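You operate a simulated robot arm through the tools that you are given. There is no shell and no other tool.

You are at the controls of a simulated robot arm. One attempt, no reset.

TASK
Reset the over-tight strap on the ladder into the green band.
Fine: draw the ratchet pin, swing the strap arm off to let the pull go, bring it back over, pump into the band, push the pin home. Where these are worked on the way, their far stop is far enough and under half their travel is too little: ratchet pin, strap arm.

It is judged by the outcome, as a careful person would: the job done as asked, and still so three seconds after it is handed in. It fails if anything else is knocked over, pushed out of place, dropped, spilled or broken.

THE ROBOT
A 6-joint arm with a two-finger parallel gripper, fixed in place. Base frame: the origin is at the foot of the arm, x ahead of it, y to its left, z up. Lengths are in m, angles in degrees, forces in N, time in s.
Its first joint turns from -166.0 to 166.0 degrees. Payload 3.43 kg.
Tool frame: the origin (TCP) lies between the finger pads and is the grasp point; the fingertips stand 0.034 m ahead of it; z points along the fingers, y is the line along which they close. Largest opening 0.128 m; finger width 0.024, thickness 0.012; the body of the gripper, 0.048 by 0.13 m, starts 0.096 m behind the TCP.
Orientation is that of the tool frame in the base frame, as [roll, pitch, yaw] about the fixed x, y, z axes, in that order (R = Rz(yaw) Ry(pitch) Rx(roll)). With the fingers straight down and closing along the base's y, the tool's x points along the base's -x, its y along +y and its z along -z.

THE INTERFACE
- The arm moves only by the tool apply_moves. Its argument "moves" is a list of rows, each an object (a shift or turn left out is 0, a gripper value left out holds the last) with "hand": the opening, from 0 (shut) to 1 (fully open); "offset": the shift along the tool's x, y, z in m, a list of three; "dr": the turn, a rotation vector about the tool's x, y, z in rad, a list of three. In form: [{"hand": hand, "offset": [x, y, z], "dr": [ax, ay, az]}, ...]. A call has 1 to 20 rows; each row is the pose to reach, as a shift and turn from the pose commanded when the call began, along the tool's axes at that moment. Each row takes 0.2 s and may step no farther than 0.05 m and 8.6 degrees from the row before; otherwise, or with a gripper value out of range, the whole call is refused. A pose out of reach is approached as far as the arm can. The call stops where the force on the tool passes 90 N (or 10 N more than at its start, if that is more) or the arm is blocked; 0.2 s more then pass. The fingers move at their own pace (about 0.153 m/s each) and stop on an object; they squeeze with about 39 N. The grip force told is the motor's: it shows also when the fingers shut on nothing. Time passes only in rows, and 0.2 s behind the last, so rows that repeat a pose let the fingers close. It gives the time, the measured TCP pose, the force on the tool (base axes), the opening and the grip force at its end, in the units of the frame above (readings bear some noise), with the torque about the TCP (base axes, N m) and any sound that the robot's microphone picked up.
- Cameras (640 x 400 px; columns grow to the right, rows downward): "scene" is fixed at [0.4015, -0.6495, 1.3999]; the picture's right is [1.00, -0.06, 0.00], its down [-0.04, -0.61, -0.79] and it looks along [0.05, 0.79, -0.61] (base axes); focal length 322 px, centre (320, 200). "wrist" rides on the gripper at [0.076, -0.011, -0.16] in the tool frame; the picture's right is [0.15, 0.99, 0.00], its down [-0.88, 0.13, -0.46] and it looks along [-0.45, 0.07, 0.89] (tool axes); focal length 234 px, centre (320, 200). There is no depth. A picture from a camera that has moved, and an enlarged one, comes with that camera's place and axes in the base frame and with its lens.
- snapshot(camera): a new picture of that camera. No time passes.
- inspect(camera, box): a new picture of the part [left, top, right, bottom] of that camera's present view, enlarged. No time passes.
- sign_off(): hands the job in; it is judged then, once.

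Nothing tells you positions but the pictures and the camera data. Unless the task says otherwise, let go and move clear before handing in.

The tools are called after "Emit:" as name(argument=value, ...) on one line, values as JSON. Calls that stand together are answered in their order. apply_moves: Moves the arm, as the interface text tells. Its arguments: {"type":"object","properties":{"moves":{"type":"array"}},"required":["moves"]} The other tools are called the same way: snapshot (camera) takes a picture; inspect (camera, box) takes an enlarged picture of a part of a camera's view; sign_off () hands the job in.

At the start:

```text
clock: 0.0
eef_pos: [0.512, 0.1893, 0.9792]
tool_rot: [-180.0, 0.0, 180.0]
force: [1.0, -0.2, -0.2]
wrist_torque: [0.01, 0.01, -0.03]
finger_gap: 0.128
grasp_force: 0.1
```

scene: 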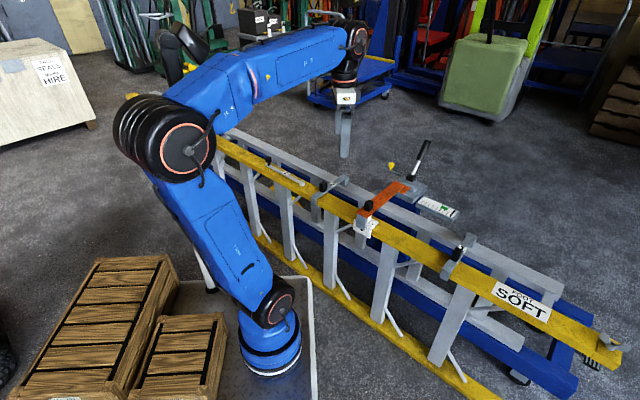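
wrist: 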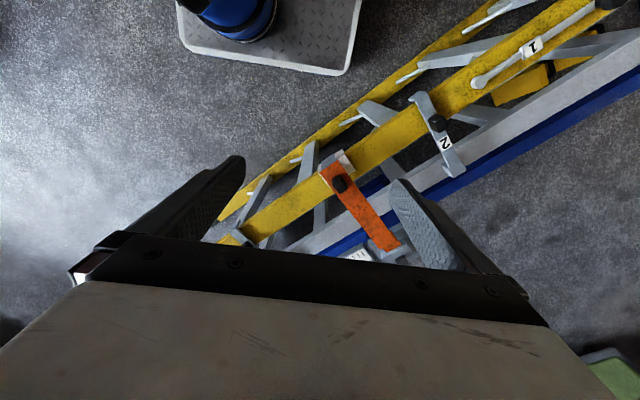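

I see a ladder lying on its side on a blue rack, with an orange strap over it, a ratchet with a dark-handled lever, and a gauge with a green band. I'll look closer before moving.

Emit:
inspect(camera="scene", box=[330, 130, 490, 250])

Emit:
inspect(camera="scene", box=[200, 110, 640, 400])

Emit:
inspect(camera="wrist", box=[280, 80, 480, 280])

```text
3.33 times, centred on (410, 190) of scene
camera zoom: at [0.4015, -0.6495, 1.3999], right [1.0, -0.06, 0.0], down [-0.04, -0.61, -0.79], along [0.05, 0.79, -0.61], focal length 1074 px, centre (20, 233)
```

zoom: 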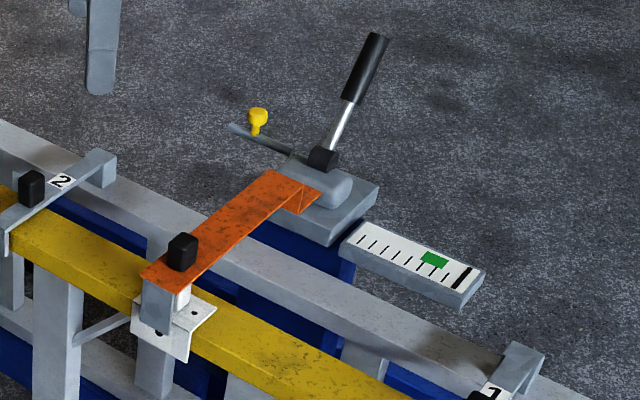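

```text
1.38 times, centred on (420, 255) of scene
camera zoom: at [0.4015, -0.6495, 1.3999], right [1.0, -0.06, 0.0], down [-0.04, -0.61, -0.79], along [0.05, 0.79, -0.61], focal length 444 px, centre (182, 124)
```

zoom: 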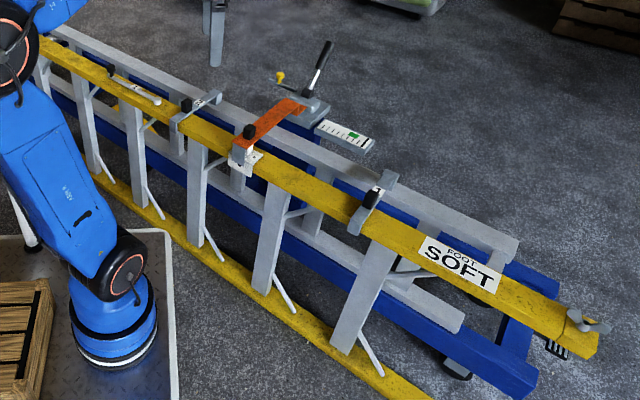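

```text
2.00 times, centred on (380, 180) of wrist
camera zoom: at [0.4356, 0.1772, 1.1398], right [-0.15, 0.99, 0.0], down [0.88, 0.13, 0.46], along [0.45, 0.07, -0.89], focal length 468 px, centre (200, 240)
```

zoom: 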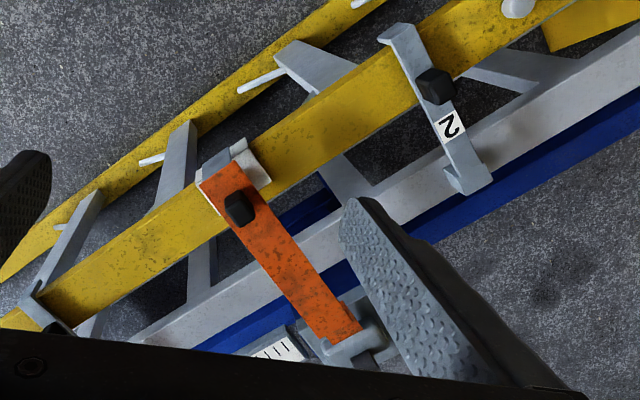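

The mechanism sits around (0.65–0.75, 0.25–0.5, 0.65). I'll move the arm sideways, staying high, so the wrist camera looks onto the ratchet.

Emit:
apply_moves(moves=[{"hand": 1, "offset": [0, 0.04, 0]}, {"offset": [0, 0.08, 0]}, {"offset": [0, 0.12, 0]}, {"offset": [0, 0.16, 0]}, {"offset": [0, 0.18, 0]}, {"offset": [0, 0.18, 0]}])

```text
clock: 1.4
eef_pos: [0.5133, 0.3702, 0.9792]
tool_rot: [-180.0, -0.1, -180.0]
force: [0.1, -0.2, 0.3]
wrist_torque: [0.0, 0.02, -0.02]
finger_gap: 0.1279
grasp_force: 0.0
```

The arm has shifted to y≈0.37; now I look from the wrist camera.

Emit:
snapshot(camera="wrist")

Emit:
inspect(camera="wrist", box=[200, 60, 440, 260])

Emit:
inspect(camera="scene", box=[380, 130, 470, 225])

```text
taken
camera wrist: at [0.436, 0.3578, 1.14], right [-0.15, 0.99, 0.0], down [0.88, 0.13, 0.46], along [0.45, 0.07, -0.89], focal length 234 px, centre (320, 200)
```

wrist: 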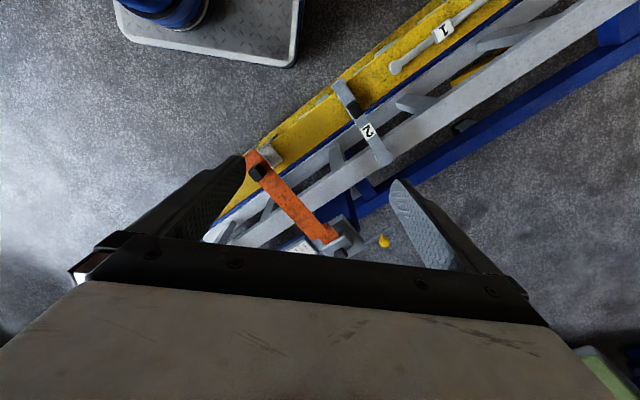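

```text
2.00 times, centred on (320, 160) of wrist
camera zoom: at [0.436, 0.3578, 1.14], right [-0.15, 0.99, 0.0], down [0.88, 0.13, 0.46], along [0.45, 0.07, -0.89], focal length 468 px, centre (320, 280)
```

zoom: 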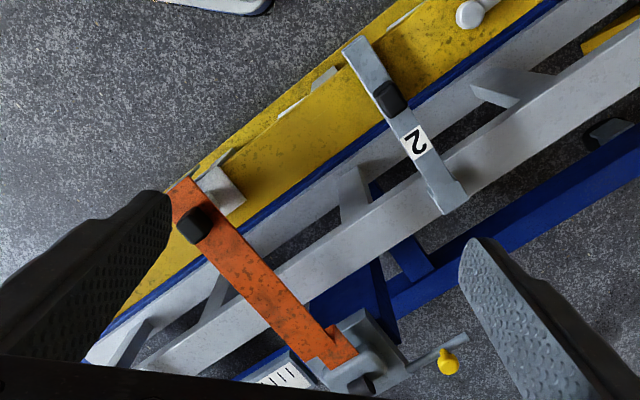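

```text
4.21 times, centred on (425, 178) of scene
camera zoom: at [0.4015, -0.6495, 1.3999], right [1.0, -0.06, 0.0], down [-0.04, -0.61, -0.79], along [0.05, 0.79, -0.61], focal length 1357 px, centre (-122, 295)
```

zoom: 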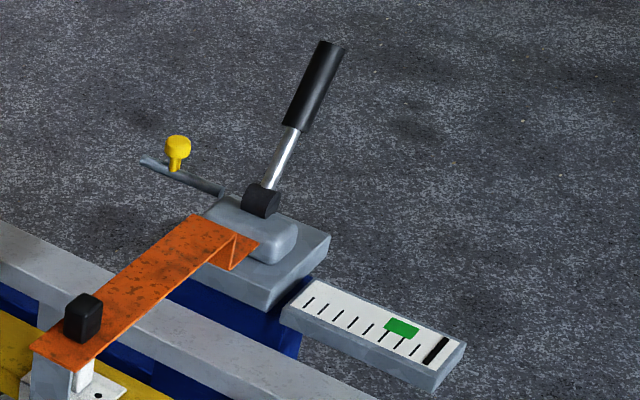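

The strap arm's black knob is at about (0.63, 0.25, 0.667), and the yellow pin knob is at about (0.80, 0.59, 0.62). I'll go forward at the same height to see the ratchet, lever and gauge clearly.

Emit:
apply_moves(moves=[{"hand": 1, "offset": [-0.04, 0.01, 0]}, {"offset": [-0.08, 0.02, 0]}, {"offset": [-0.12, 0.03, 0]}, {"offset": [-0.16, 0.04, 0]}, {"offset": [-0.187, 0.05, 0]}, {"offset": [-0.187, 0.05, 0]}])

Emit:
snapshot(camera="wrist")

Emit:
inspect(camera="wrist", box=[200, 60, 440, 260])

```text
clock: 2.8
eef_pos: [0.6995, 0.4194, 0.98]
tool_rot: [-180.0, 0.0, 180.0]
force: [0.3, -0.5, 0.2]
wrist_torque: [-0.01, 0.0, 0.03]
finger_gap: 0.1282
grasp_force: 0.1
```

```text
taken
camera wrist: at [0.6228, 0.4072, 1.1395], right [-0.15, 0.99, 0.0], down [0.88, 0.13, 0.46], along [0.45, 0.07, -0.89], focal length 234 px, centre (320, 200)
```

wrist: 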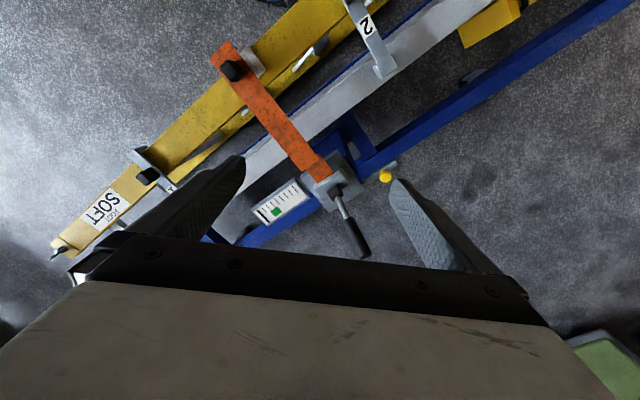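

```text
2.00 times, centred on (320, 160) of wrist
camera zoom: at [0.6228, 0.4072, 1.1395], right [-0.15, 0.99, 0.0], down [0.88, 0.13, 0.46], along [0.45, 0.07, -0.89], focal length 468 px, centre (320, 280)
```

zoom: 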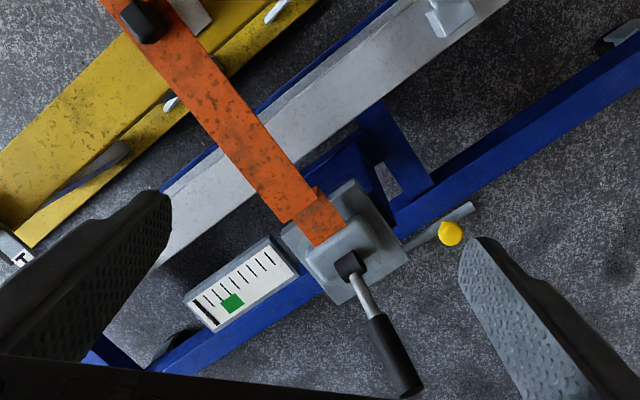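

I triangulate the pin knob at (0.802, 0.592, 0.620), the lever hub at (0.861, 0.480, 0.623) and the lever tip at (0.929, 0.547, 0.764). I'll zoom in on the details to learn how each part moves.

Emit:
inspect(camera="scene", box=[395, 155, 435, 185])

Emit:
inspect(camera="wrist", box=[355, 150, 415, 200])

Emit:
inspect(camera="wrist", box=[240, 140, 390, 260])

Emit:
inspect(camera="scene", box=[350, 175, 420, 240])

```text
13.33 times, centred on (415, 170) of scene
camera zoom: at [0.4015, -0.6495, 1.3999], right [1.0, -0.06, 0.0], down [-0.04, -0.61, -0.79], along [0.05, 0.79, -0.61], focal length 4296 px, centre (-947, 600)
```

zoom: 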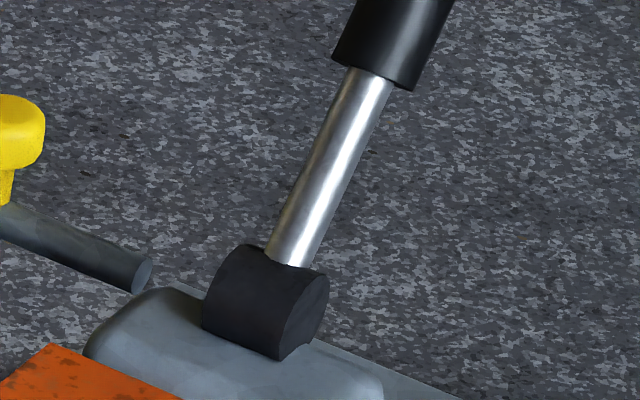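

```text
8.00 times, centred on (385, 175) of wrist
camera zoom: at [0.6228, 0.4072, 1.1395], right [-0.15, 0.99, 0.0], down [0.88, 0.13, 0.46], along [0.45, 0.07, -0.89], focal length 1873 px, centre (-200, 400)
```

zoom: 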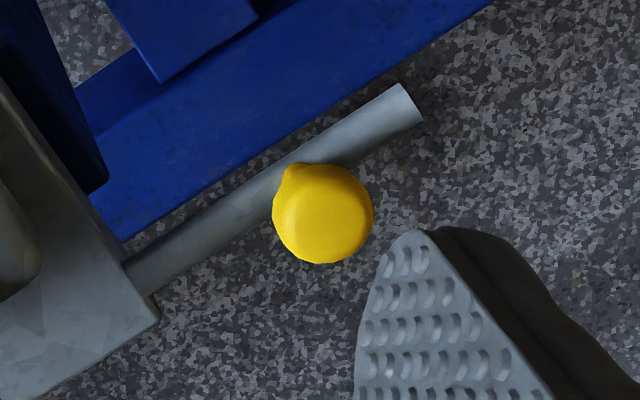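

```text
3.33 times, centred on (315, 200) of wrist
camera zoom: at [0.6228, 0.4072, 1.1395], right [-0.15, 0.99, 0.0], down [0.88, 0.13, 0.46], along [0.45, 0.07, -0.89], focal length 781 px, centre (337, 200)
```

zoom: 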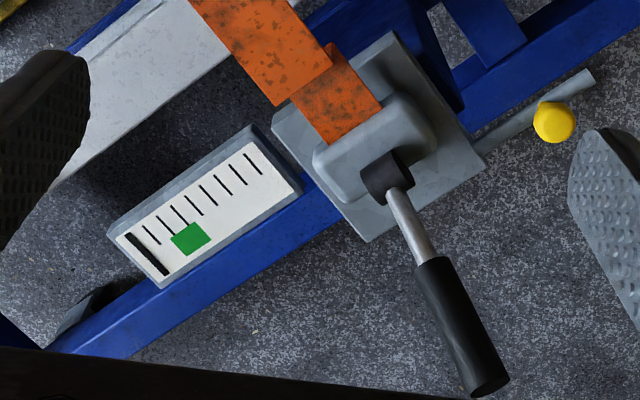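

```text
6.15 times, centred on (385, 208) of scene
camera zoom: at [0.4015, -0.6495, 1.3999], right [1.0, -0.06, 0.0], down [-0.04, -0.61, -0.79], along [0.05, 0.79, -0.61], focal length 1983 px, centre (-80, 154)
```

zoom: 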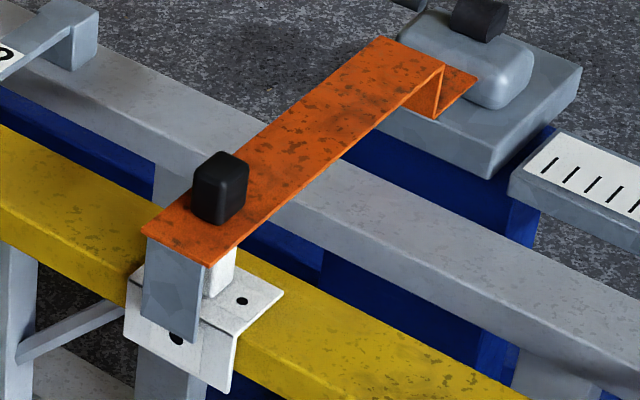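

The pin is a round rod with an upright yellow handle, running along the ladder direction into the ratchet plate, so it should draw out along its own axis. I'll turn the gripper 45° so it closes along that axis and move above the knob.

Emit:
apply_moves(moves=[{"hand": 0.5, "offset": [-0.007, 0.018, 0.01], "dr": [0, 0, -0.131]}, {"offset": [-0.014, 0.036, 0.025], "dr": [0, 0, -0.262]}, {"offset": [-0.021, 0.055, 0.04], "dr": [0, 0, -0.393]}, {"offset": [-0.028, 0.073, 0.06], "dr": [0, 0, -0.524]}, {"offset": [-0.034, 0.092, 0.08], "dr": [0, 0, -0.655]}, {"offset": [-0.04, 0.11, 0.1], "dr": [0, 0, -0.7854]}, {"offset": [-0.04, 0.11, 0.1], "dr": [0, 0, -0.7854]}])

Emit:
snapshot(camera="wrist")

Emit:
snapshot(camera="scene")

```text
clock: 4.4
eef_pos: [0.7394, 0.5292, 0.88]
tool_rot: [180.0, 0.0, -134.9]
force: [0.5, 0.1, -0.7]
wrist_torque: [0.02, 0.02, -0.02]
finger_gap: 0.064
grasp_force: 0.0
```

```text
taken
camera wrist: at [0.6925, 0.4673, 1.0398], right [-0.8, 0.59, 0.0], down [0.53, 0.72, 0.46], along [0.27, 0.37, -0.89], focal length 234 px, centre (320, 200)
```

wrist: 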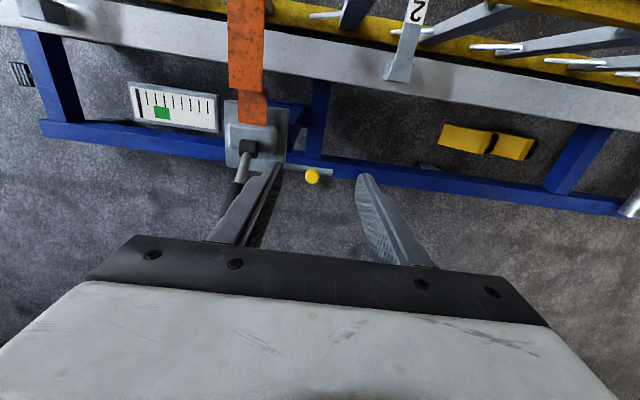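

```text
taken
```

scene: 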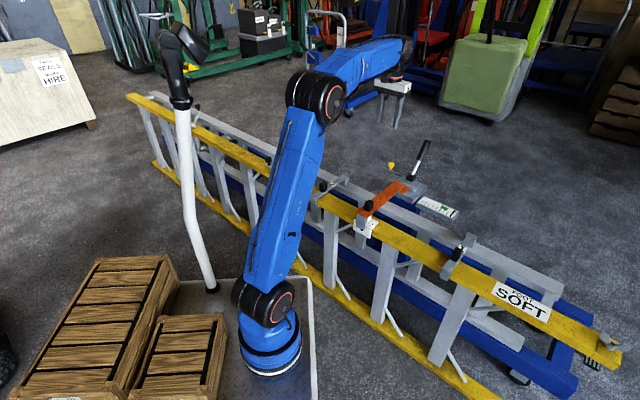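

The gripper is aligned with the pin. Next I tilt it 25° outward for reach and go to a pre-grasp just above the yellow knob.

Emit:
apply_moves(moves=[{"hand": 0.5, "offset": [-0.01, 0, 0.035], "dr": [0, -0.0873, 0]}, {"offset": [-0.02, 0, 0.07], "dr": [0, -0.1745, 0]}, {"offset": [-0.03, 0, 0.105], "dr": [0, -0.2618, 0]}, {"offset": [-0.04, 0, 0.14], "dr": [0, -0.349, 0]}, {"offset": [-0.0505, 0, 0.1775], "dr": [0, -0.4363, 0]}, {"offset": [-0.0505, 0, 0.1775], "dr": [0, -0.4363, 0]}])

Emit:
snapshot(camera="wrist")

Emit:
inspect(camera="scene", box=[340, 80, 480, 220])

```text
clock: 5.8
eef_pos: [0.775, 0.5658, 0.7027]
tool_rot: [-180.0, 25.1, -135.0]
force: [-0.8, 0.3, -0.5]
wrist_torque: [0.0, -0.02, -0.04]
finger_gap: 0.0641
grasp_force: 0.0
```

```text
taken
camera wrist: at [0.6852, 0.461, 0.8155], right [-0.79, 0.61, -0.06], down [0.34, 0.52, 0.79], along [0.51, 0.6, -0.62], focal length 234 px, centre (320, 200)
```

wrist: 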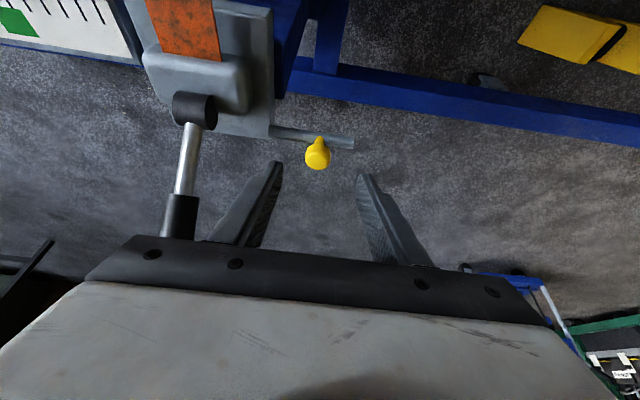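

```text
2.86 times, centred on (410, 150) of scene
camera zoom: at [0.4015, -0.6495, 1.3999], right [1.0, -0.06, 0.0], down [-0.04, -0.61, -0.79], along [0.05, 0.79, -0.61], focal length 921 px, centre (63, 343)
```

zoom: 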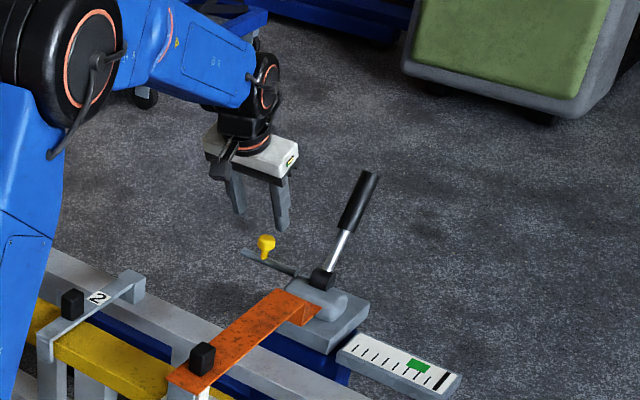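

The knob is right on the tool axis, about 9 cm ahead. I'll advance along the tool axis and close on it gently.

Emit:
apply_moves(moves=[{"hand": 0.5, "offset": [0, -0.001, 0.03]}, {"offset": [0, -0.001, 0.06]}, {"offset": [0, -0.001, 0.08]}, {"offset": [0, -0.001, 0.08]}])

Emit:
snapshot(camera="wrist")

Emit:
inspect(camera="scene", box=[350, 110, 450, 210])

```text
clock: 6.8
eef_pos: [0.8004, 0.589, 0.6306]
tool_rot: [180.0, 25.2, -135.1]
force: [-0.2, -1.3, 3.6]
wrist_torque: [-0.07, -0.05, -0.04]
finger_gap: 0.0639
grasp_force: 0.0
```

```text
taken
camera wrist: at [0.7105, 0.484, 0.7434], right [-0.79, 0.61, -0.06], down [0.34, 0.52, 0.79], along [0.51, 0.6, -0.62], focal length 234 px, centre (320, 200)
```

wrist: 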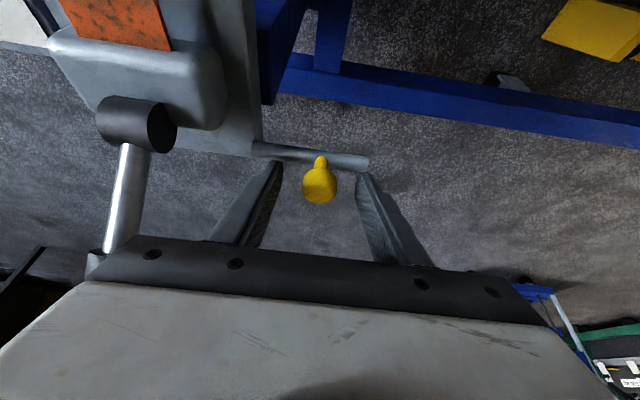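

```text
4.00 times, centred on (400, 160) of scene
camera zoom: at [0.4015, -0.6495, 1.3999], right [1.0, -0.06, 0.0], down [-0.04, -0.61, -0.79], along [0.05, 0.79, -0.61], focal length 1289 px, centre (0, 360)
```

zoom: 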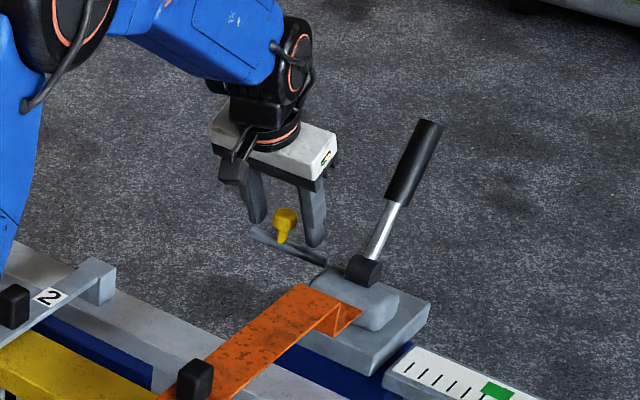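

The fingers straddle the knob. Closing now.

Emit:
apply_moves(moves=[{"hand": 0.35, "offset": [0, 0, 0]}, {"hand": 0.2, "offset": [0, 0, 0]}, {"hand": 0.1, "offset": [0, 0, 0]}, {"hand": 0.0, "offset": [0, 0, 0]}, {"hand": 0.0, "offset": [0, 0, 0]}])

Emit:
inspect(camera="scene", box=[350, 110, 450, 210])

Emit:
inspect(camera="wrist", box=[200, 80, 440, 280])

```text
clock: 8.0
eef_pos: [0.801, 0.5887, 0.6297]
tool_rot: [-180.0, 25.0, -135.1]
force: [0.7, 1.2, 7.0]
wrist_torque: [0.02, -0.05, -0.01]
finger_gap: 0.0261
grasp_force: 45.1
```

```text
4.00 times, centred on (400, 160) of scene
camera zoom: at [0.4015, -0.6495, 1.3999], right [1.0, -0.06, 0.0], down [-0.04, -0.61, -0.79], along [0.05, 0.79, -0.61], focal length 1289 px, centre (0, 360)
```

zoom: 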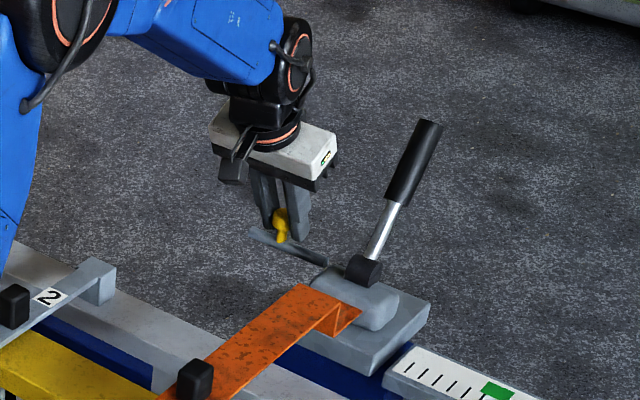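

```text
2.00 times, centred on (320, 180) of wrist
camera zoom: at [0.7104, 0.4841, 0.7435], right [-0.79, 0.61, -0.06], down [0.34, 0.52, 0.79], along [0.51, 0.6, -0.62], focal length 468 px, centre (320, 240)
```

zoom: 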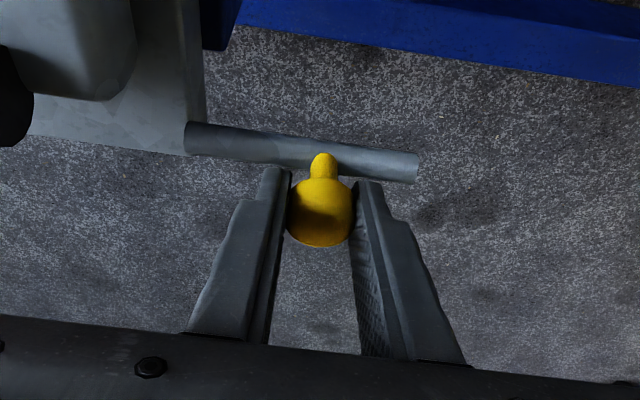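

Gripped at 26 mm width. I'll draw it slowly along the rod axis, away from the ratchet block, and watch the force.

Emit:
apply_moves(moves=[{"hand": 0, "offset": [0, 0.004, 0]}, {"offset": [0, 0.008, 0]}, {"offset": [0, 0.012, 0]}, {"offset": [0, 0.012, 0]}])

Emit:
inspect(camera="wrist", box=[200, 80, 440, 280])

```text
clock: 9.0
eef_pos: [0.7916, 0.5971, 0.6295]
tool_rot: [-179.9, 25.1, -135.0]
force: [6.1, 6.8, 9.2]
wrist_torque: [0.34, -0.32, -0.01]
finger_gap: 0.0262
grasp_force: 45.3
```

```text
2.00 times, centred on (320, 180) of wrist
camera zoom: at [0.7019, 0.4925, 0.7435], right [-0.79, 0.61, -0.06], down [0.34, 0.52, 0.79], along [0.51, 0.6, -0.62], focal length 468 px, centre (320, 240)
```

zoom: 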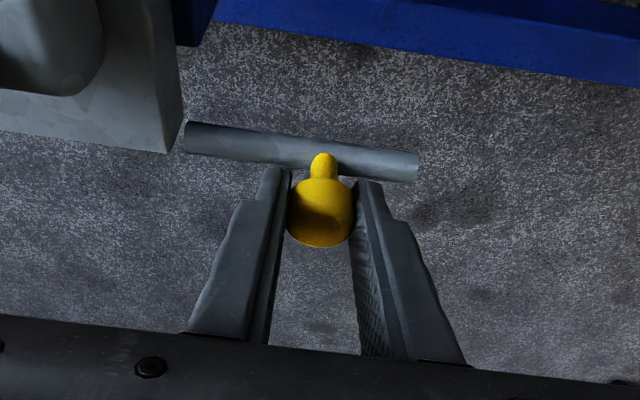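

The rod slid out with the knob, so the direction is right. I'll continue in small steps toward its far stop, easing slightly outward to relieve side load.

Emit:
apply_moves(moves=[{"hand": 0, "offset": [-0.0005, 0.004, 0.0]}, {"offset": [-0.001, 0.008, 0.0]}, {"offset": [-0.001, 0.012, 0.0]}, {"offset": [-0.001, 0.012, 0.0]}])

```text
clock: 10.0
eef_pos: [0.783, 0.6062, 0.6294]
tool_rot: [-180.0, 24.9, -135.0]
force: [4.1, 3.6, 11.3]
wrist_torque: [-0.18, 0.04, -0.01]
finger_gap: 0.0259
grasp_force: 44.4
```

Emit:
apply_moves(moves=[{"hand": 0, "offset": [-0.0015, 0.004, -0.001]}, {"offset": [-0.0015, 0.008, -0.001]}, {"offset": [-0.0015, 0.012, -0.001]}, {"offset": [-0.0015, 0.012, -0.001]}])

Emit:
inspect(camera="wrist", box=[200, 80, 440, 280])

```text
clock: 11.0
eef_pos: [0.7752, 0.6139, 0.6307]
tool_rot: [179.9, 24.7, -135.0]
force: [-4.6, -23.0, -3.2]
wrist_torque: [-0.46, 0.19, -0.05]
finger_gap: 0.026
grasp_force: 45.1
```

```text
2.00 times, centred on (320, 180) of wrist
camera zoom: at [0.6861, 0.5091, 0.744], right [-0.79, 0.61, -0.06], down [0.34, 0.52, 0.78], along [0.51, 0.6, -0.62], focal length 468 px, centre (320, 240)
```

zoom: 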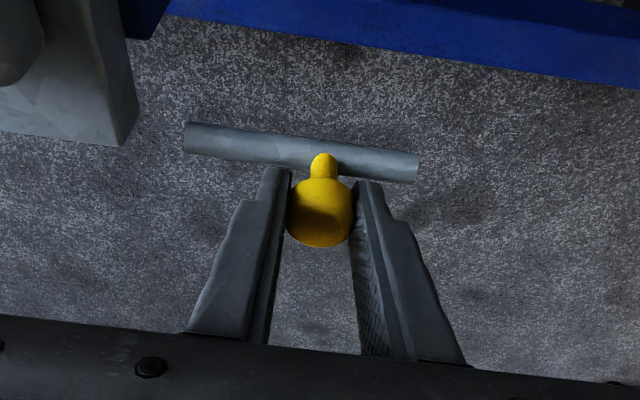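

Emit:
apply_moves(moves=[{"hand": 0, "offset": [0.001, 0.001, 0.0005]}, {"offset": [0.0015, 0.003, 0.001]}, {"offset": [0.0015, 0.005, 0.001]}, {"offset": [0.0015, 0.005, 0.001]}])

```text
clock: 12.0
eef_pos: [0.7753, 0.615, 0.6311]
tool_rot: [180.0, 24.9, -135.3]
force: [46.3, -63.4, 4.5]
wrist_torque: [-0.56, -0.81, -0.27]
finger_gap: 0.0259
grasp_force: 44.7
```

The pin is at its far stop (hard resistance after about 37 mm of travel). I'll relax the load, release and back off along the tool axis.

Emit:
apply_moves(moves=[{"hand": 0, "offset": [0, -0.003, 0]}, {"offset": [0, -0.0045, 0]}, {"offset": [0, -0.0045, 0]}])

```text
clock: 12.8
eef_pos: [0.7739, 0.6137, 0.6299]
tool_rot: [179.9, 25.0, -135.1]
force: [34.0, -39.7, 7.8]
wrist_torque: [-0.39, -0.41, -0.13]
finger_gap: 0.0263
grasp_force: 45.1
```

Emit:
apply_moves(moves=[{"hand": 0, "offset": [0, -0.001, 0]}, {"offset": [0, -0.002, 0]}, {"offset": [0, -0.002, 0]}, {"offset": [0, -0.002, 0]}])

```text
clock: 13.8
eef_pos: [0.7748, 0.613, 0.6287]
tool_rot: [180.0, 25.1, -135.0]
force: [16.1, -17.6, 8.0]
wrist_torque: [-0.1, -0.33, -0.02]
finger_gap: 0.0265
grasp_force: 44.8
```

Emit:
apply_moves(moves=[{"hand": 0, "offset": [0, -0.001, -0.0005]}, {"offset": [0, -0.0018, -0.001]}, {"offset": [0, -0.0018, -0.001]}])

```text
clock: 14.6
eef_pos: [0.776, 0.6135, 0.6297]
tool_rot: [180.0, 25.0, -134.8]
force: [7.3, 7.9, -2.3]
wrist_torque: [0.66, -0.44, 0.29]
finger_gap: 0.0262
grasp_force: 44.9
```

Load is relieved. I'll open the fingers and retreat along the tool axis.

Emit:
apply_moves(moves=[{"hand": 0.4, "offset": [0, 0, 0]}, {"hand": 0.5, "offset": [0, 0, 0]}, {"hand": 0.5, "offset": [0, 0, -0.03]}, {"hand": 0.5, "offset": [0, 0, -0.07]}, {"hand": 0.5, "offset": [0, 0, -0.1]}, {"hand": 0.5, "offset": [0, 0, -0.1]}])

Emit:
snapshot(camera="wrist")

Emit:
inspect(camera="scene", box=[350, 110, 490, 230])

```text
clock: 16.0
eef_pos: [0.7461, 0.5814, 0.7211]
tool_rot: [-180.0, 25.1, -134.9]
force: [0.3, 0.4, -0.4]
wrist_torque: [0.01, 0.01, 0.02]
finger_gap: 0.064
grasp_force: 0.0
```

```text
taken
camera wrist: at [0.6576, 0.4765, 0.8349], right [-0.79, 0.61, -0.06], down [0.34, 0.52, 0.79], along [0.51, 0.6, -0.62], focal length 234 px, centre (320, 200)
```

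wrist: 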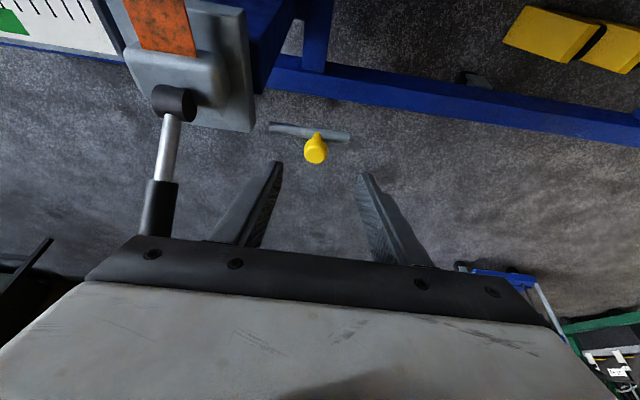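

```text
3.33 times, centred on (420, 170) of scene
camera zoom: at [0.4015, -0.6495, 1.3999], right [1.0, -0.06, 0.0], down [-0.04, -0.61, -0.79], along [0.05, 0.79, -0.61], focal length 1074 px, centre (-13, 300)
```

zoom: 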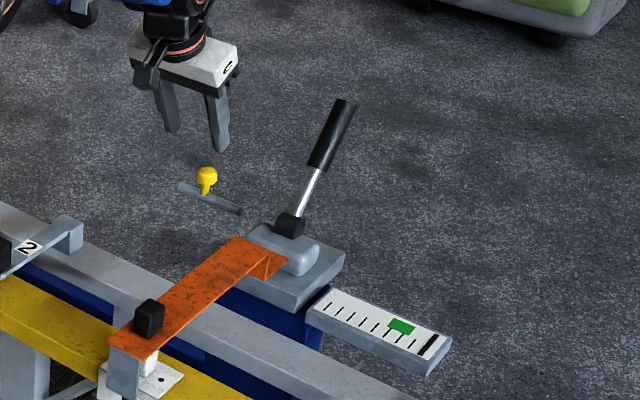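

The pin stays drawn. Next is the strap arm's black knob at about (0.632, 0.250, 0.667): I'll rise, move above it and return to a straight-down tool for a close look.

Emit:
apply_moves(moves=[{"hand": 0.6, "offset": [-0.018, 0, -0.039]}, {"offset": [-0.036, 0, -0.078]}, {"offset": [-0.0546, 0, -0.1169]}, {"offset": [-0.0189, -0.0192, -0.1335], "dr": [0, 0.0545, 0]}, {"offset": [0.0168, -0.0384, -0.1501], "dr": [0, 0.109, 0]}, {"offset": [0.0525, -0.0576, -0.1667], "dr": [0, 0.1636, 0]}, {"offset": [0.0882, -0.0768, -0.1833], "dr": [0, 0.218, 0]}, {"offset": [0.1239, -0.096, -0.1999], "dr": [0, 0.2727, 0]}, {"offset": [0.1596, -0.1152, -0.2165], "dr": [0, 0.3272, 0]}, {"offset": [0.1953, -0.1344, -0.2331], "dr": [0, 0.3818, 0]}, {"offset": [0.2307, -0.1534, -0.25], "dr": [0, 0.4363, 0]}, {"offset": [0.2307, -0.1534, -0.25], "dr": [0, 0.4363, 0]}])

Emit:
snapshot(camera="wrist")

Emit:
snapshot(camera="scene")

```text
clock: 18.6
eef_pos: [0.6323, 0.251, 0.8496]
tool_rot: [180.0, 0.0, -135.0]
force: [0.5, 0.2, 1.1]
wrist_torque: [-0.04, -0.05, 0.01]
finger_gap: 0.0769
grasp_force: 0.1
```

```text
taken
camera wrist: at [0.5861, 0.1883, 1.0107], right [-0.8, 0.6, 0.0], down [0.53, 0.71, 0.46], along [0.27, 0.37, -0.89], focal length 234 px, centre (320, 200)
```

wrist: 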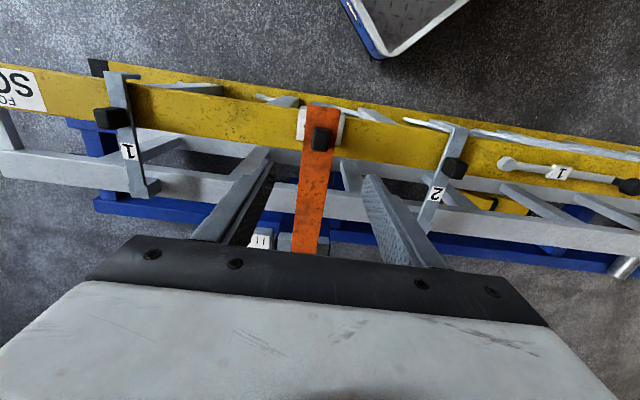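

```text
taken
```

scene: 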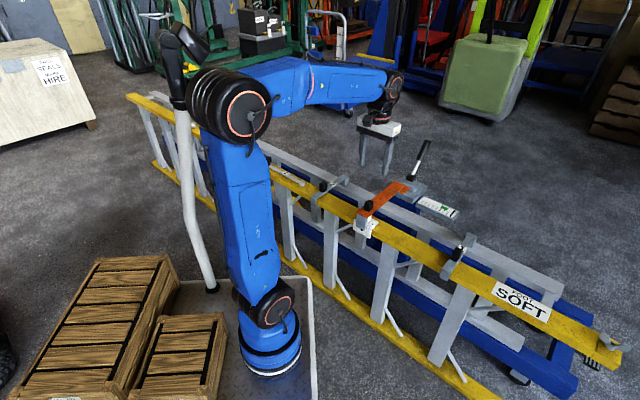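

Emit:
inspect(camera="wrist", box=[270, 80, 390, 180])

Emit:
inspect(camera="wrist", box=[60, 40, 500, 260])

Emit:
inspect(camera="scene", box=[345, 180, 395, 250])

```text
4.00 times, centred on (330, 130) of wrist
camera zoom: at [0.5861, 0.1883, 1.0107], right [-0.8, 0.6, 0.0], down [0.53, 0.71, 0.46], along [0.27, 0.37, -0.89], focal length 937 px, centre (280, 480)
```

zoom: 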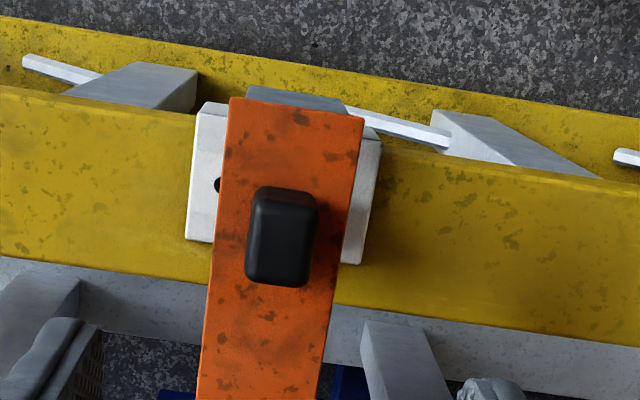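

```text
1.45 times, centred on (280, 150) of wrist
camera zoom: at [0.5861, 0.1883, 1.0107], right [-0.8, 0.6, 0.0], down [0.53, 0.71, 0.46], along [0.27, 0.37, -0.89], focal length 341 px, centre (378, 273)
```

zoom: 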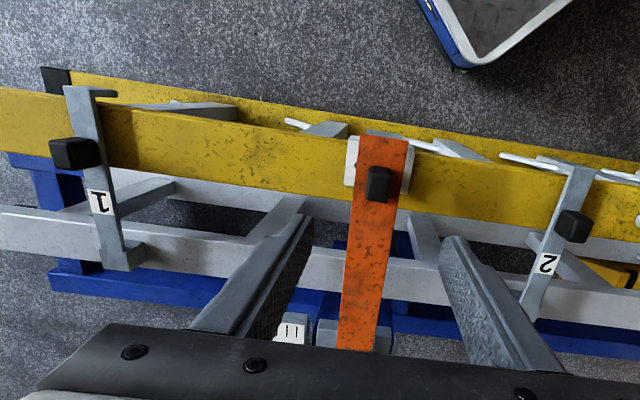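

```text
5.71 times, centred on (370, 215) of scene
camera zoom: at [0.4015, -0.6495, 1.3999], right [1.0, -0.06, 0.0], down [-0.04, -0.61, -0.79], along [0.05, 0.79, -0.61], focal length 1841 px, centre (34, 114)
```

zoom: 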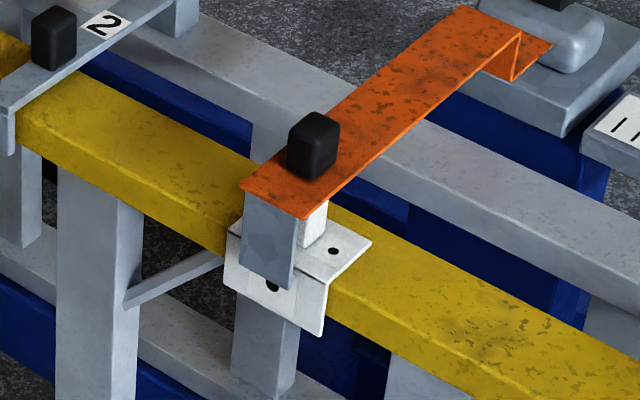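

The knob is centred under the gripper, and the arm's top plate is at z≈0.646. I'll descend straight over the knob with fingers on its two sides.

Emit:
apply_moves(moves=[{"hand": 0.5, "offset": [0.002, 0.002, 0.045]}, {"offset": [0.002, 0.002, 0.09]}, {"offset": [0.002, 0.002, 0.13]}, {"offset": [0.002, 0.002, 0.15]}, {"offset": [0.002, 0.002, 0.163]}, {"offset": [0.002, 0.002, 0.163]}])

Emit:
inspect(camera="wrist", box=[200, 60, 440, 260])

Emit:
inspect(camera="scene", box=[330, 130, 430, 250])

```text
clock: 20.0
eef_pos: [0.6297, 0.2504, 0.6876]
tool_rot: [179.9, 0.1, -134.9]
force: [0.2, -0.9, 0.1]
wrist_torque: [0.01, 0.03, 0.0]
finger_gap: 0.0642
grasp_force: 0.0
```

```text
2.00 times, centred on (320, 160) of wrist
camera zoom: at [0.5827, 0.1885, 0.8472], right [-0.8, 0.6, 0.0], down [0.53, 0.71, 0.46], along [0.27, 0.37, -0.89], focal length 468 px, centre (320, 280)
```

zoom: 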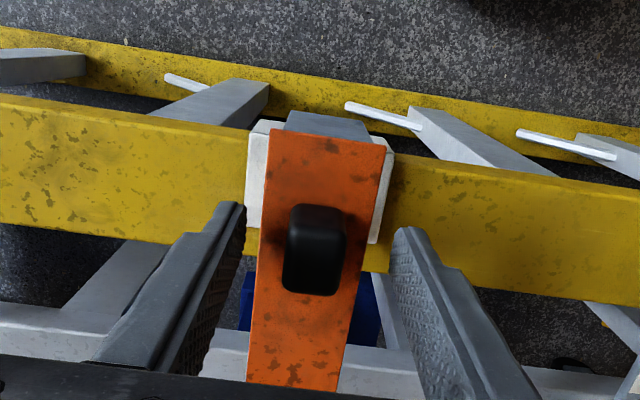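

```text
3.33 times, centred on (380, 190) of scene
camera zoom: at [0.4015, -0.6495, 1.3999], right [1.0, -0.06, 0.0], down [-0.04, -0.61, -0.79], along [0.05, 0.79, -0.61], focal length 1074 px, centre (120, 233)
```

zoom: 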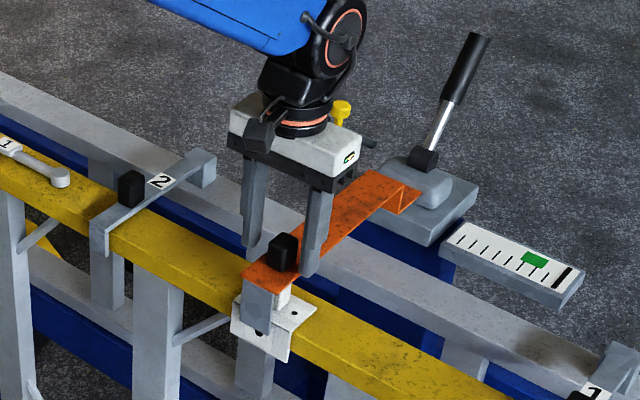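

Emit:
apply_moves(moves=[{"hand": 0.4, "offset": [0, -0.001, 0.003]}, {"hand": 0.3, "offset": [0, -0.001, 0.003]}, {"hand": 0.2, "offset": [0, -0.001, 0.003]}, {"hand": 0.1, "offset": [0, -0.001, 0.003]}, {"hand": 0.0, "offset": [0, -0.001, 0.003]}, {"hand": 0.0, "offset": [0, -0.001, 0.003]}])

Emit:
inspect(camera="wrist", box=[200, 60, 440, 260])

```text
clock: 21.4
eef_pos: [0.6304, 0.249, 0.6823]
tool_rot: [179.9, 0.0, -135.1]
force: [14.3, -14.4, 0.0]
wrist_torque: [-0.29, -0.27, 0.0]
finger_gap: 0.0234
grasp_force: 44.9
```

```text
2.00 times, centred on (320, 160) of wrist
camera zoom: at [0.5842, 0.1872, 0.8442], right [-0.8, 0.6, 0.0], down [0.53, 0.71, 0.46], along [0.27, 0.37, -0.89], focal length 468 px, centre (320, 280)
```

zoom: 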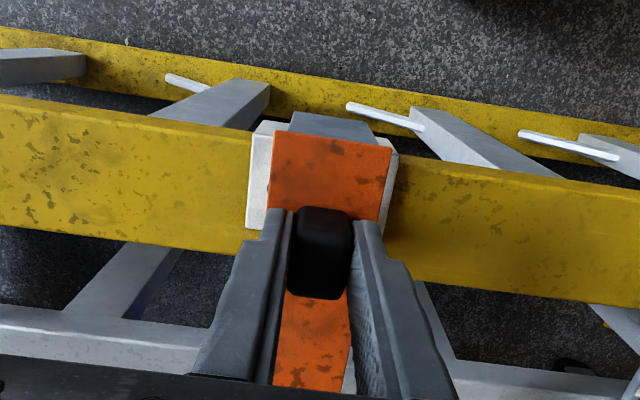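

Gripped at 23 mm. Now I probe gently which way the arm is free: first a few millimetres up.

Emit:
apply_moves(moves=[{"hand": 0, "offset": [0, -0.0015, -0.001]}, {"offset": [0, -0.0015, -0.003]}, {"offset": [0, -0.0015, -0.003]}])

```text
clock: 22.2
eef_pos: [0.6318, 0.2495, 0.6868]
tool_rot: [179.9, 0.1, -135.0]
force: [2.8, 12.7, -11.7]
wrist_torque: [-1.0, 1.13, -0.05]
finger_gap: 0.0236
grasp_force: 44.5
```

Emit:
apply_moves(moves=[{"hand": 0, "offset": [0, 0, -0.002]}, {"offset": [0, 0, -0.004]}, {"offset": [0, 0, -0.004]}])

Emit:
inspect(camera="wrist", box=[200, 60, 440, 260])

Emit:
inspect(camera="scene", box=[345, 180, 395, 250])

```text
clock: 23.0
eef_pos: [0.6333, 0.2501, 0.6907]
tool_rot: [180.0, 0.2, -135.1]
force: [3.9, 36.2, -15.4]
wrist_torque: [-0.1, 0.62, -0.13]
finger_gap: 0.0234
grasp_force: 44.8
```

```text
2.00 times, centred on (320, 160) of wrist
camera zoom: at [0.5856, 0.1882, 0.8512], right [-0.8, 0.6, 0.0], down [0.53, 0.71, 0.46], along [0.27, 0.37, -0.89], focal length 468 px, centre (320, 280)
```

zoom: 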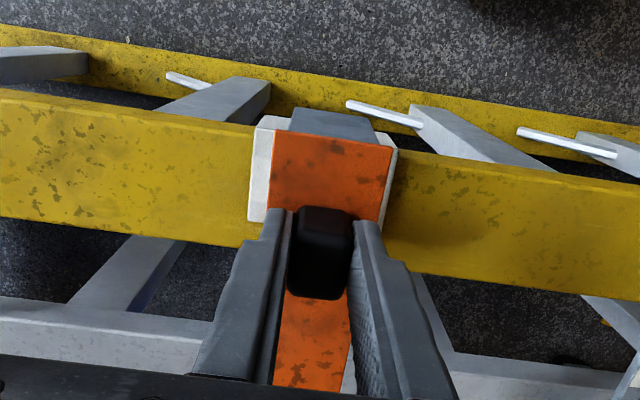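

```text
5.71 times, centred on (370, 215) of scene
camera zoom: at [0.4015, -0.6495, 1.3999], right [1.0, -0.06, 0.0], down [-0.04, -0.61, -0.79], along [0.05, 0.79, -0.61], focal length 1841 px, centre (34, 114)
```

zoom: 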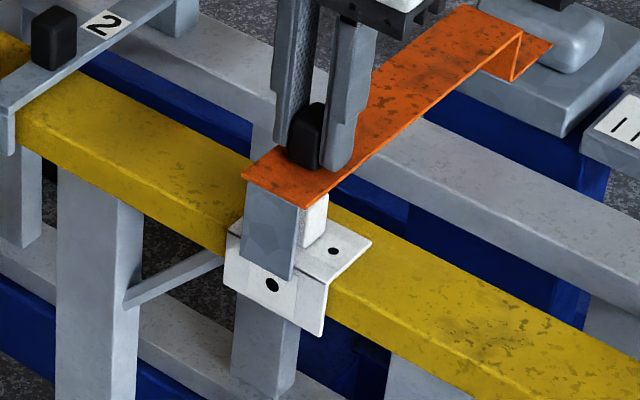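

The arm lifts: it hinges about a horizontal axis at the ratchet block. Because the knob must pivot between the pads as the arm swings up, I'll set it back down and re-grip a little higher on the knob.

Emit:
apply_moves(moves=[{"hand": 0, "offset": [0, 0.001, 0.003]}, {"hand": 0, "offset": [0, 0.0015, 0.006]}, {"hand": 0, "offset": [0, 0.0015, 0.007]}, {"hand": 0.3, "offset": [0, 0.0015, 0.007]}, {"hand": 0.3, "offset": [0, 0.0015, 0.002]}, {"hand": 0.3, "offset": [0, 0.0015, -0.001]}, {"hand": 0.3, "offset": [0, 0.0015, -0.001]}])

Emit:
inspect(camera="wrist", box=[200, 60, 440, 260])

Emit:
inspect(camera="scene", box=[345, 180, 395, 250])

```text
clock: 24.6
eef_pos: [0.6312, 0.25, 0.6911]
tool_rot: [179.9, 0.0, -135.0]
force: [-0.5, 0.3, -1.0]
wrist_torque: [-0.03, 0.0, 0.01]
finger_gap: 0.0386
grasp_force: 0.0
```

```text
2.00 times, centred on (320, 160) of wrist
camera zoom: at [0.5842, 0.1877, 0.8531], right [-0.8, 0.6, 0.0], down [0.53, 0.71, 0.46], along [0.27, 0.37, -0.89], focal length 468 px, centre (320, 280)
```

zoom: 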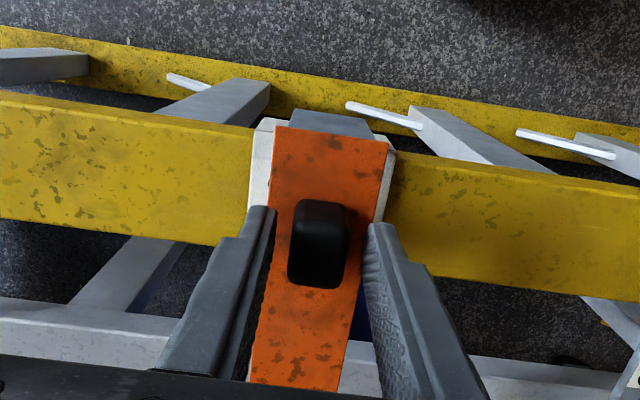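

```text
5.71 times, centred on (370, 215) of scene
camera zoom: at [0.4015, -0.6495, 1.3999], right [1.0, -0.06, 0.0], down [-0.04, -0.61, -0.79], along [0.05, 0.79, -0.61], focal length 1841 px, centre (34, 114)
```

zoom: 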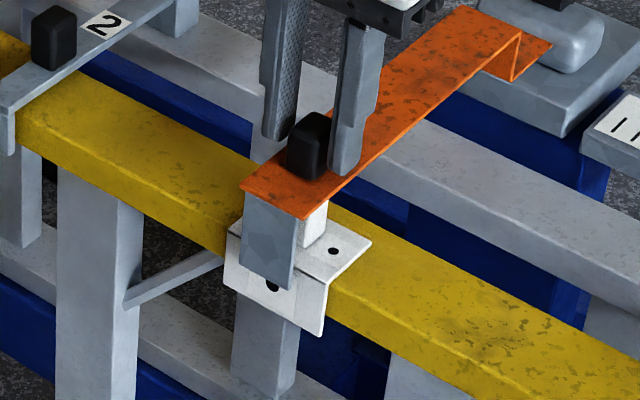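

Knob is centred between the pads. I close on it and start lifting along the hinge arc, checking the side load.

Emit:
apply_moves(moves=[{"hand": 0.1, "offset": [0, 0, 0]}, {"hand": 0, "offset": [0, 0, 0]}, {"hand": 0, "offset": [0, 0, 0]}, {"hand": 0, "offset": [-0.0013, 0, -0.006]}, {"hand": 0, "offset": [-0.0028, 0, -0.012]}, {"hand": 0, "offset": [-0.0043, 0, -0.018]}, {"hand": 0, "offset": [-0.0059, 0, -0.0242]}, {"hand": 0, "offset": [-0.0059, 0, -0.0242]}])

Emit:
inspect(camera="wrist", box=[200, 60, 440, 260])

Emit:
inspect(camera="scene", box=[340, 130, 480, 250])

```text
clock: 26.4
eef_pos: [0.6363, 0.255, 0.7154]
tool_rot: [-180.0, 0.0, -135.0]
force: [34.2, 15.3, -21.1]
wrist_torque: [-0.36, -0.1, 0.07]
finger_gap: 0.0235
grasp_force: 44.8
```

```text
2.00 times, centred on (320, 160) of wrist
camera zoom: at [0.5898, 0.1927, 0.8766], right [-0.8, 0.6, 0.0], down [0.53, 0.71, 0.46], along [0.27, 0.37, -0.89], focal length 468 px, centre (320, 280)
```

zoom: 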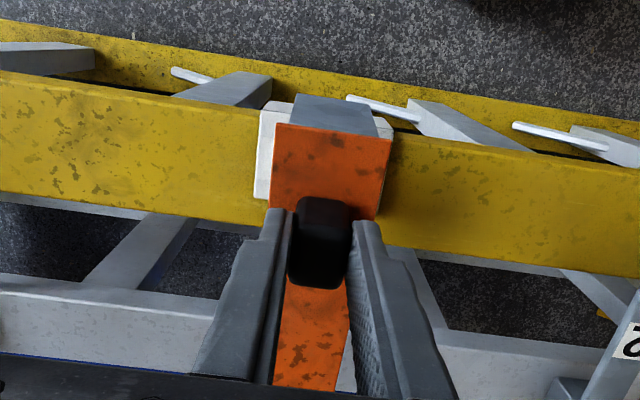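

```text
3.33 times, centred on (410, 190) of scene
camera zoom: at [0.4015, -0.6495, 1.3999], right [1.0, -0.06, 0.0], down [-0.04, -0.61, -0.79], along [0.05, 0.79, -0.61], focal length 1074 px, centre (20, 233)
```

zoom: 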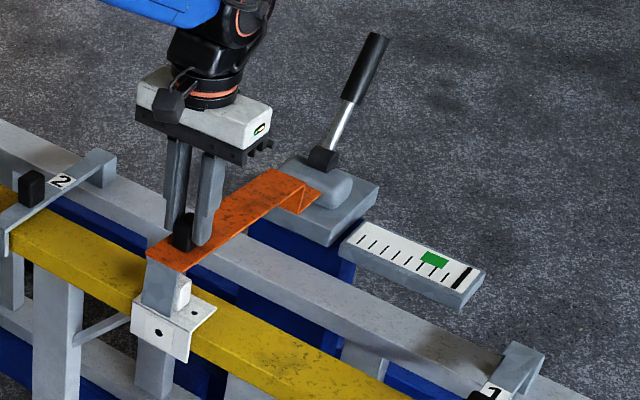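

The arm is rising smoothly with some outward pull, so the hinge is slightly closer and lower than I assumed. I'll adjust the arc and continue.

Emit:
apply_moves(moves=[{"hand": 0, "offset": [-0.003, -0.0003, -0.005]}, {"offset": [-0.0055, -0.0004, -0.01]}, {"offset": [-0.0077, -0.0005, -0.015]}, {"offset": [-0.0097, -0.0005, -0.0199]}, {"offset": [-0.0097, -0.0005, -0.0199]}])

```text
clock: 27.6
eef_pos: [0.6423, 0.2612, 0.7363]
tool_rot: [180.0, -0.1, -135.0]
force: [19.4, 7.2, -17.3]
wrist_torque: [-0.69, 0.43, 0.03]
finger_gap: 0.0236
grasp_force: 45.2
```

Emit:
apply_moves(moves=[{"hand": 0, "offset": [-0.0044, -0.0003, -0.0085]}, {"offset": [-0.0088, -0.0003, -0.0168]}, {"offset": [-0.0134, -0.0003, -0.025]}, {"offset": [-0.0184, -0.0003, -0.033]}, {"offset": [-0.0236, -0.0003, -0.0408]}, {"offset": [-0.0236, -0.0003, -0.0408]}])

Emit:
inspect(camera="wrist", box=[200, 60, 440, 260])

Emit:
inspect(camera="scene", box=[340, 130, 480, 250])

```text
clock: 29.0
eef_pos: [0.6596, 0.2782, 0.7751]
tool_rot: [179.9, -0.1, -135.0]
force: [7.2, 29.1, -27.5]
wrist_torque: [0.04, 0.49, -0.05]
finger_gap: 0.0235
grasp_force: 44.9
```

```text
2.00 times, centred on (320, 160) of wrist
camera zoom: at [0.6135, 0.216, 0.937], right [-0.8, 0.6, 0.0], down [0.53, 0.71, 0.46], along [0.27, 0.37, -0.89], focal length 468 px, centre (320, 280)
```

zoom: 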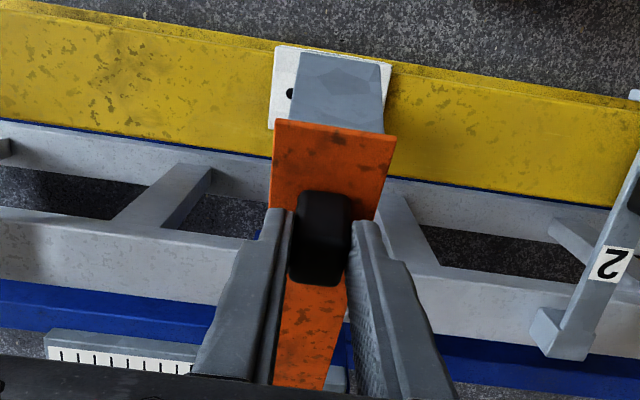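

```text
3.33 times, centred on (410, 190) of scene
camera zoom: at [0.4015, -0.6495, 1.3999], right [1.0, -0.06, 0.0], down [-0.04, -0.61, -0.79], along [0.05, 0.79, -0.61], focal length 1074 px, centre (20, 233)
```

zoom: 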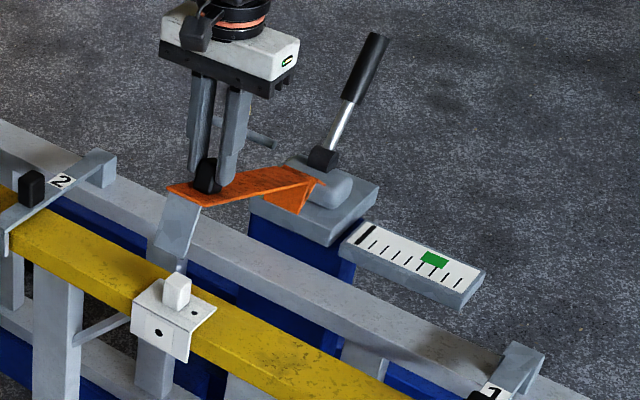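

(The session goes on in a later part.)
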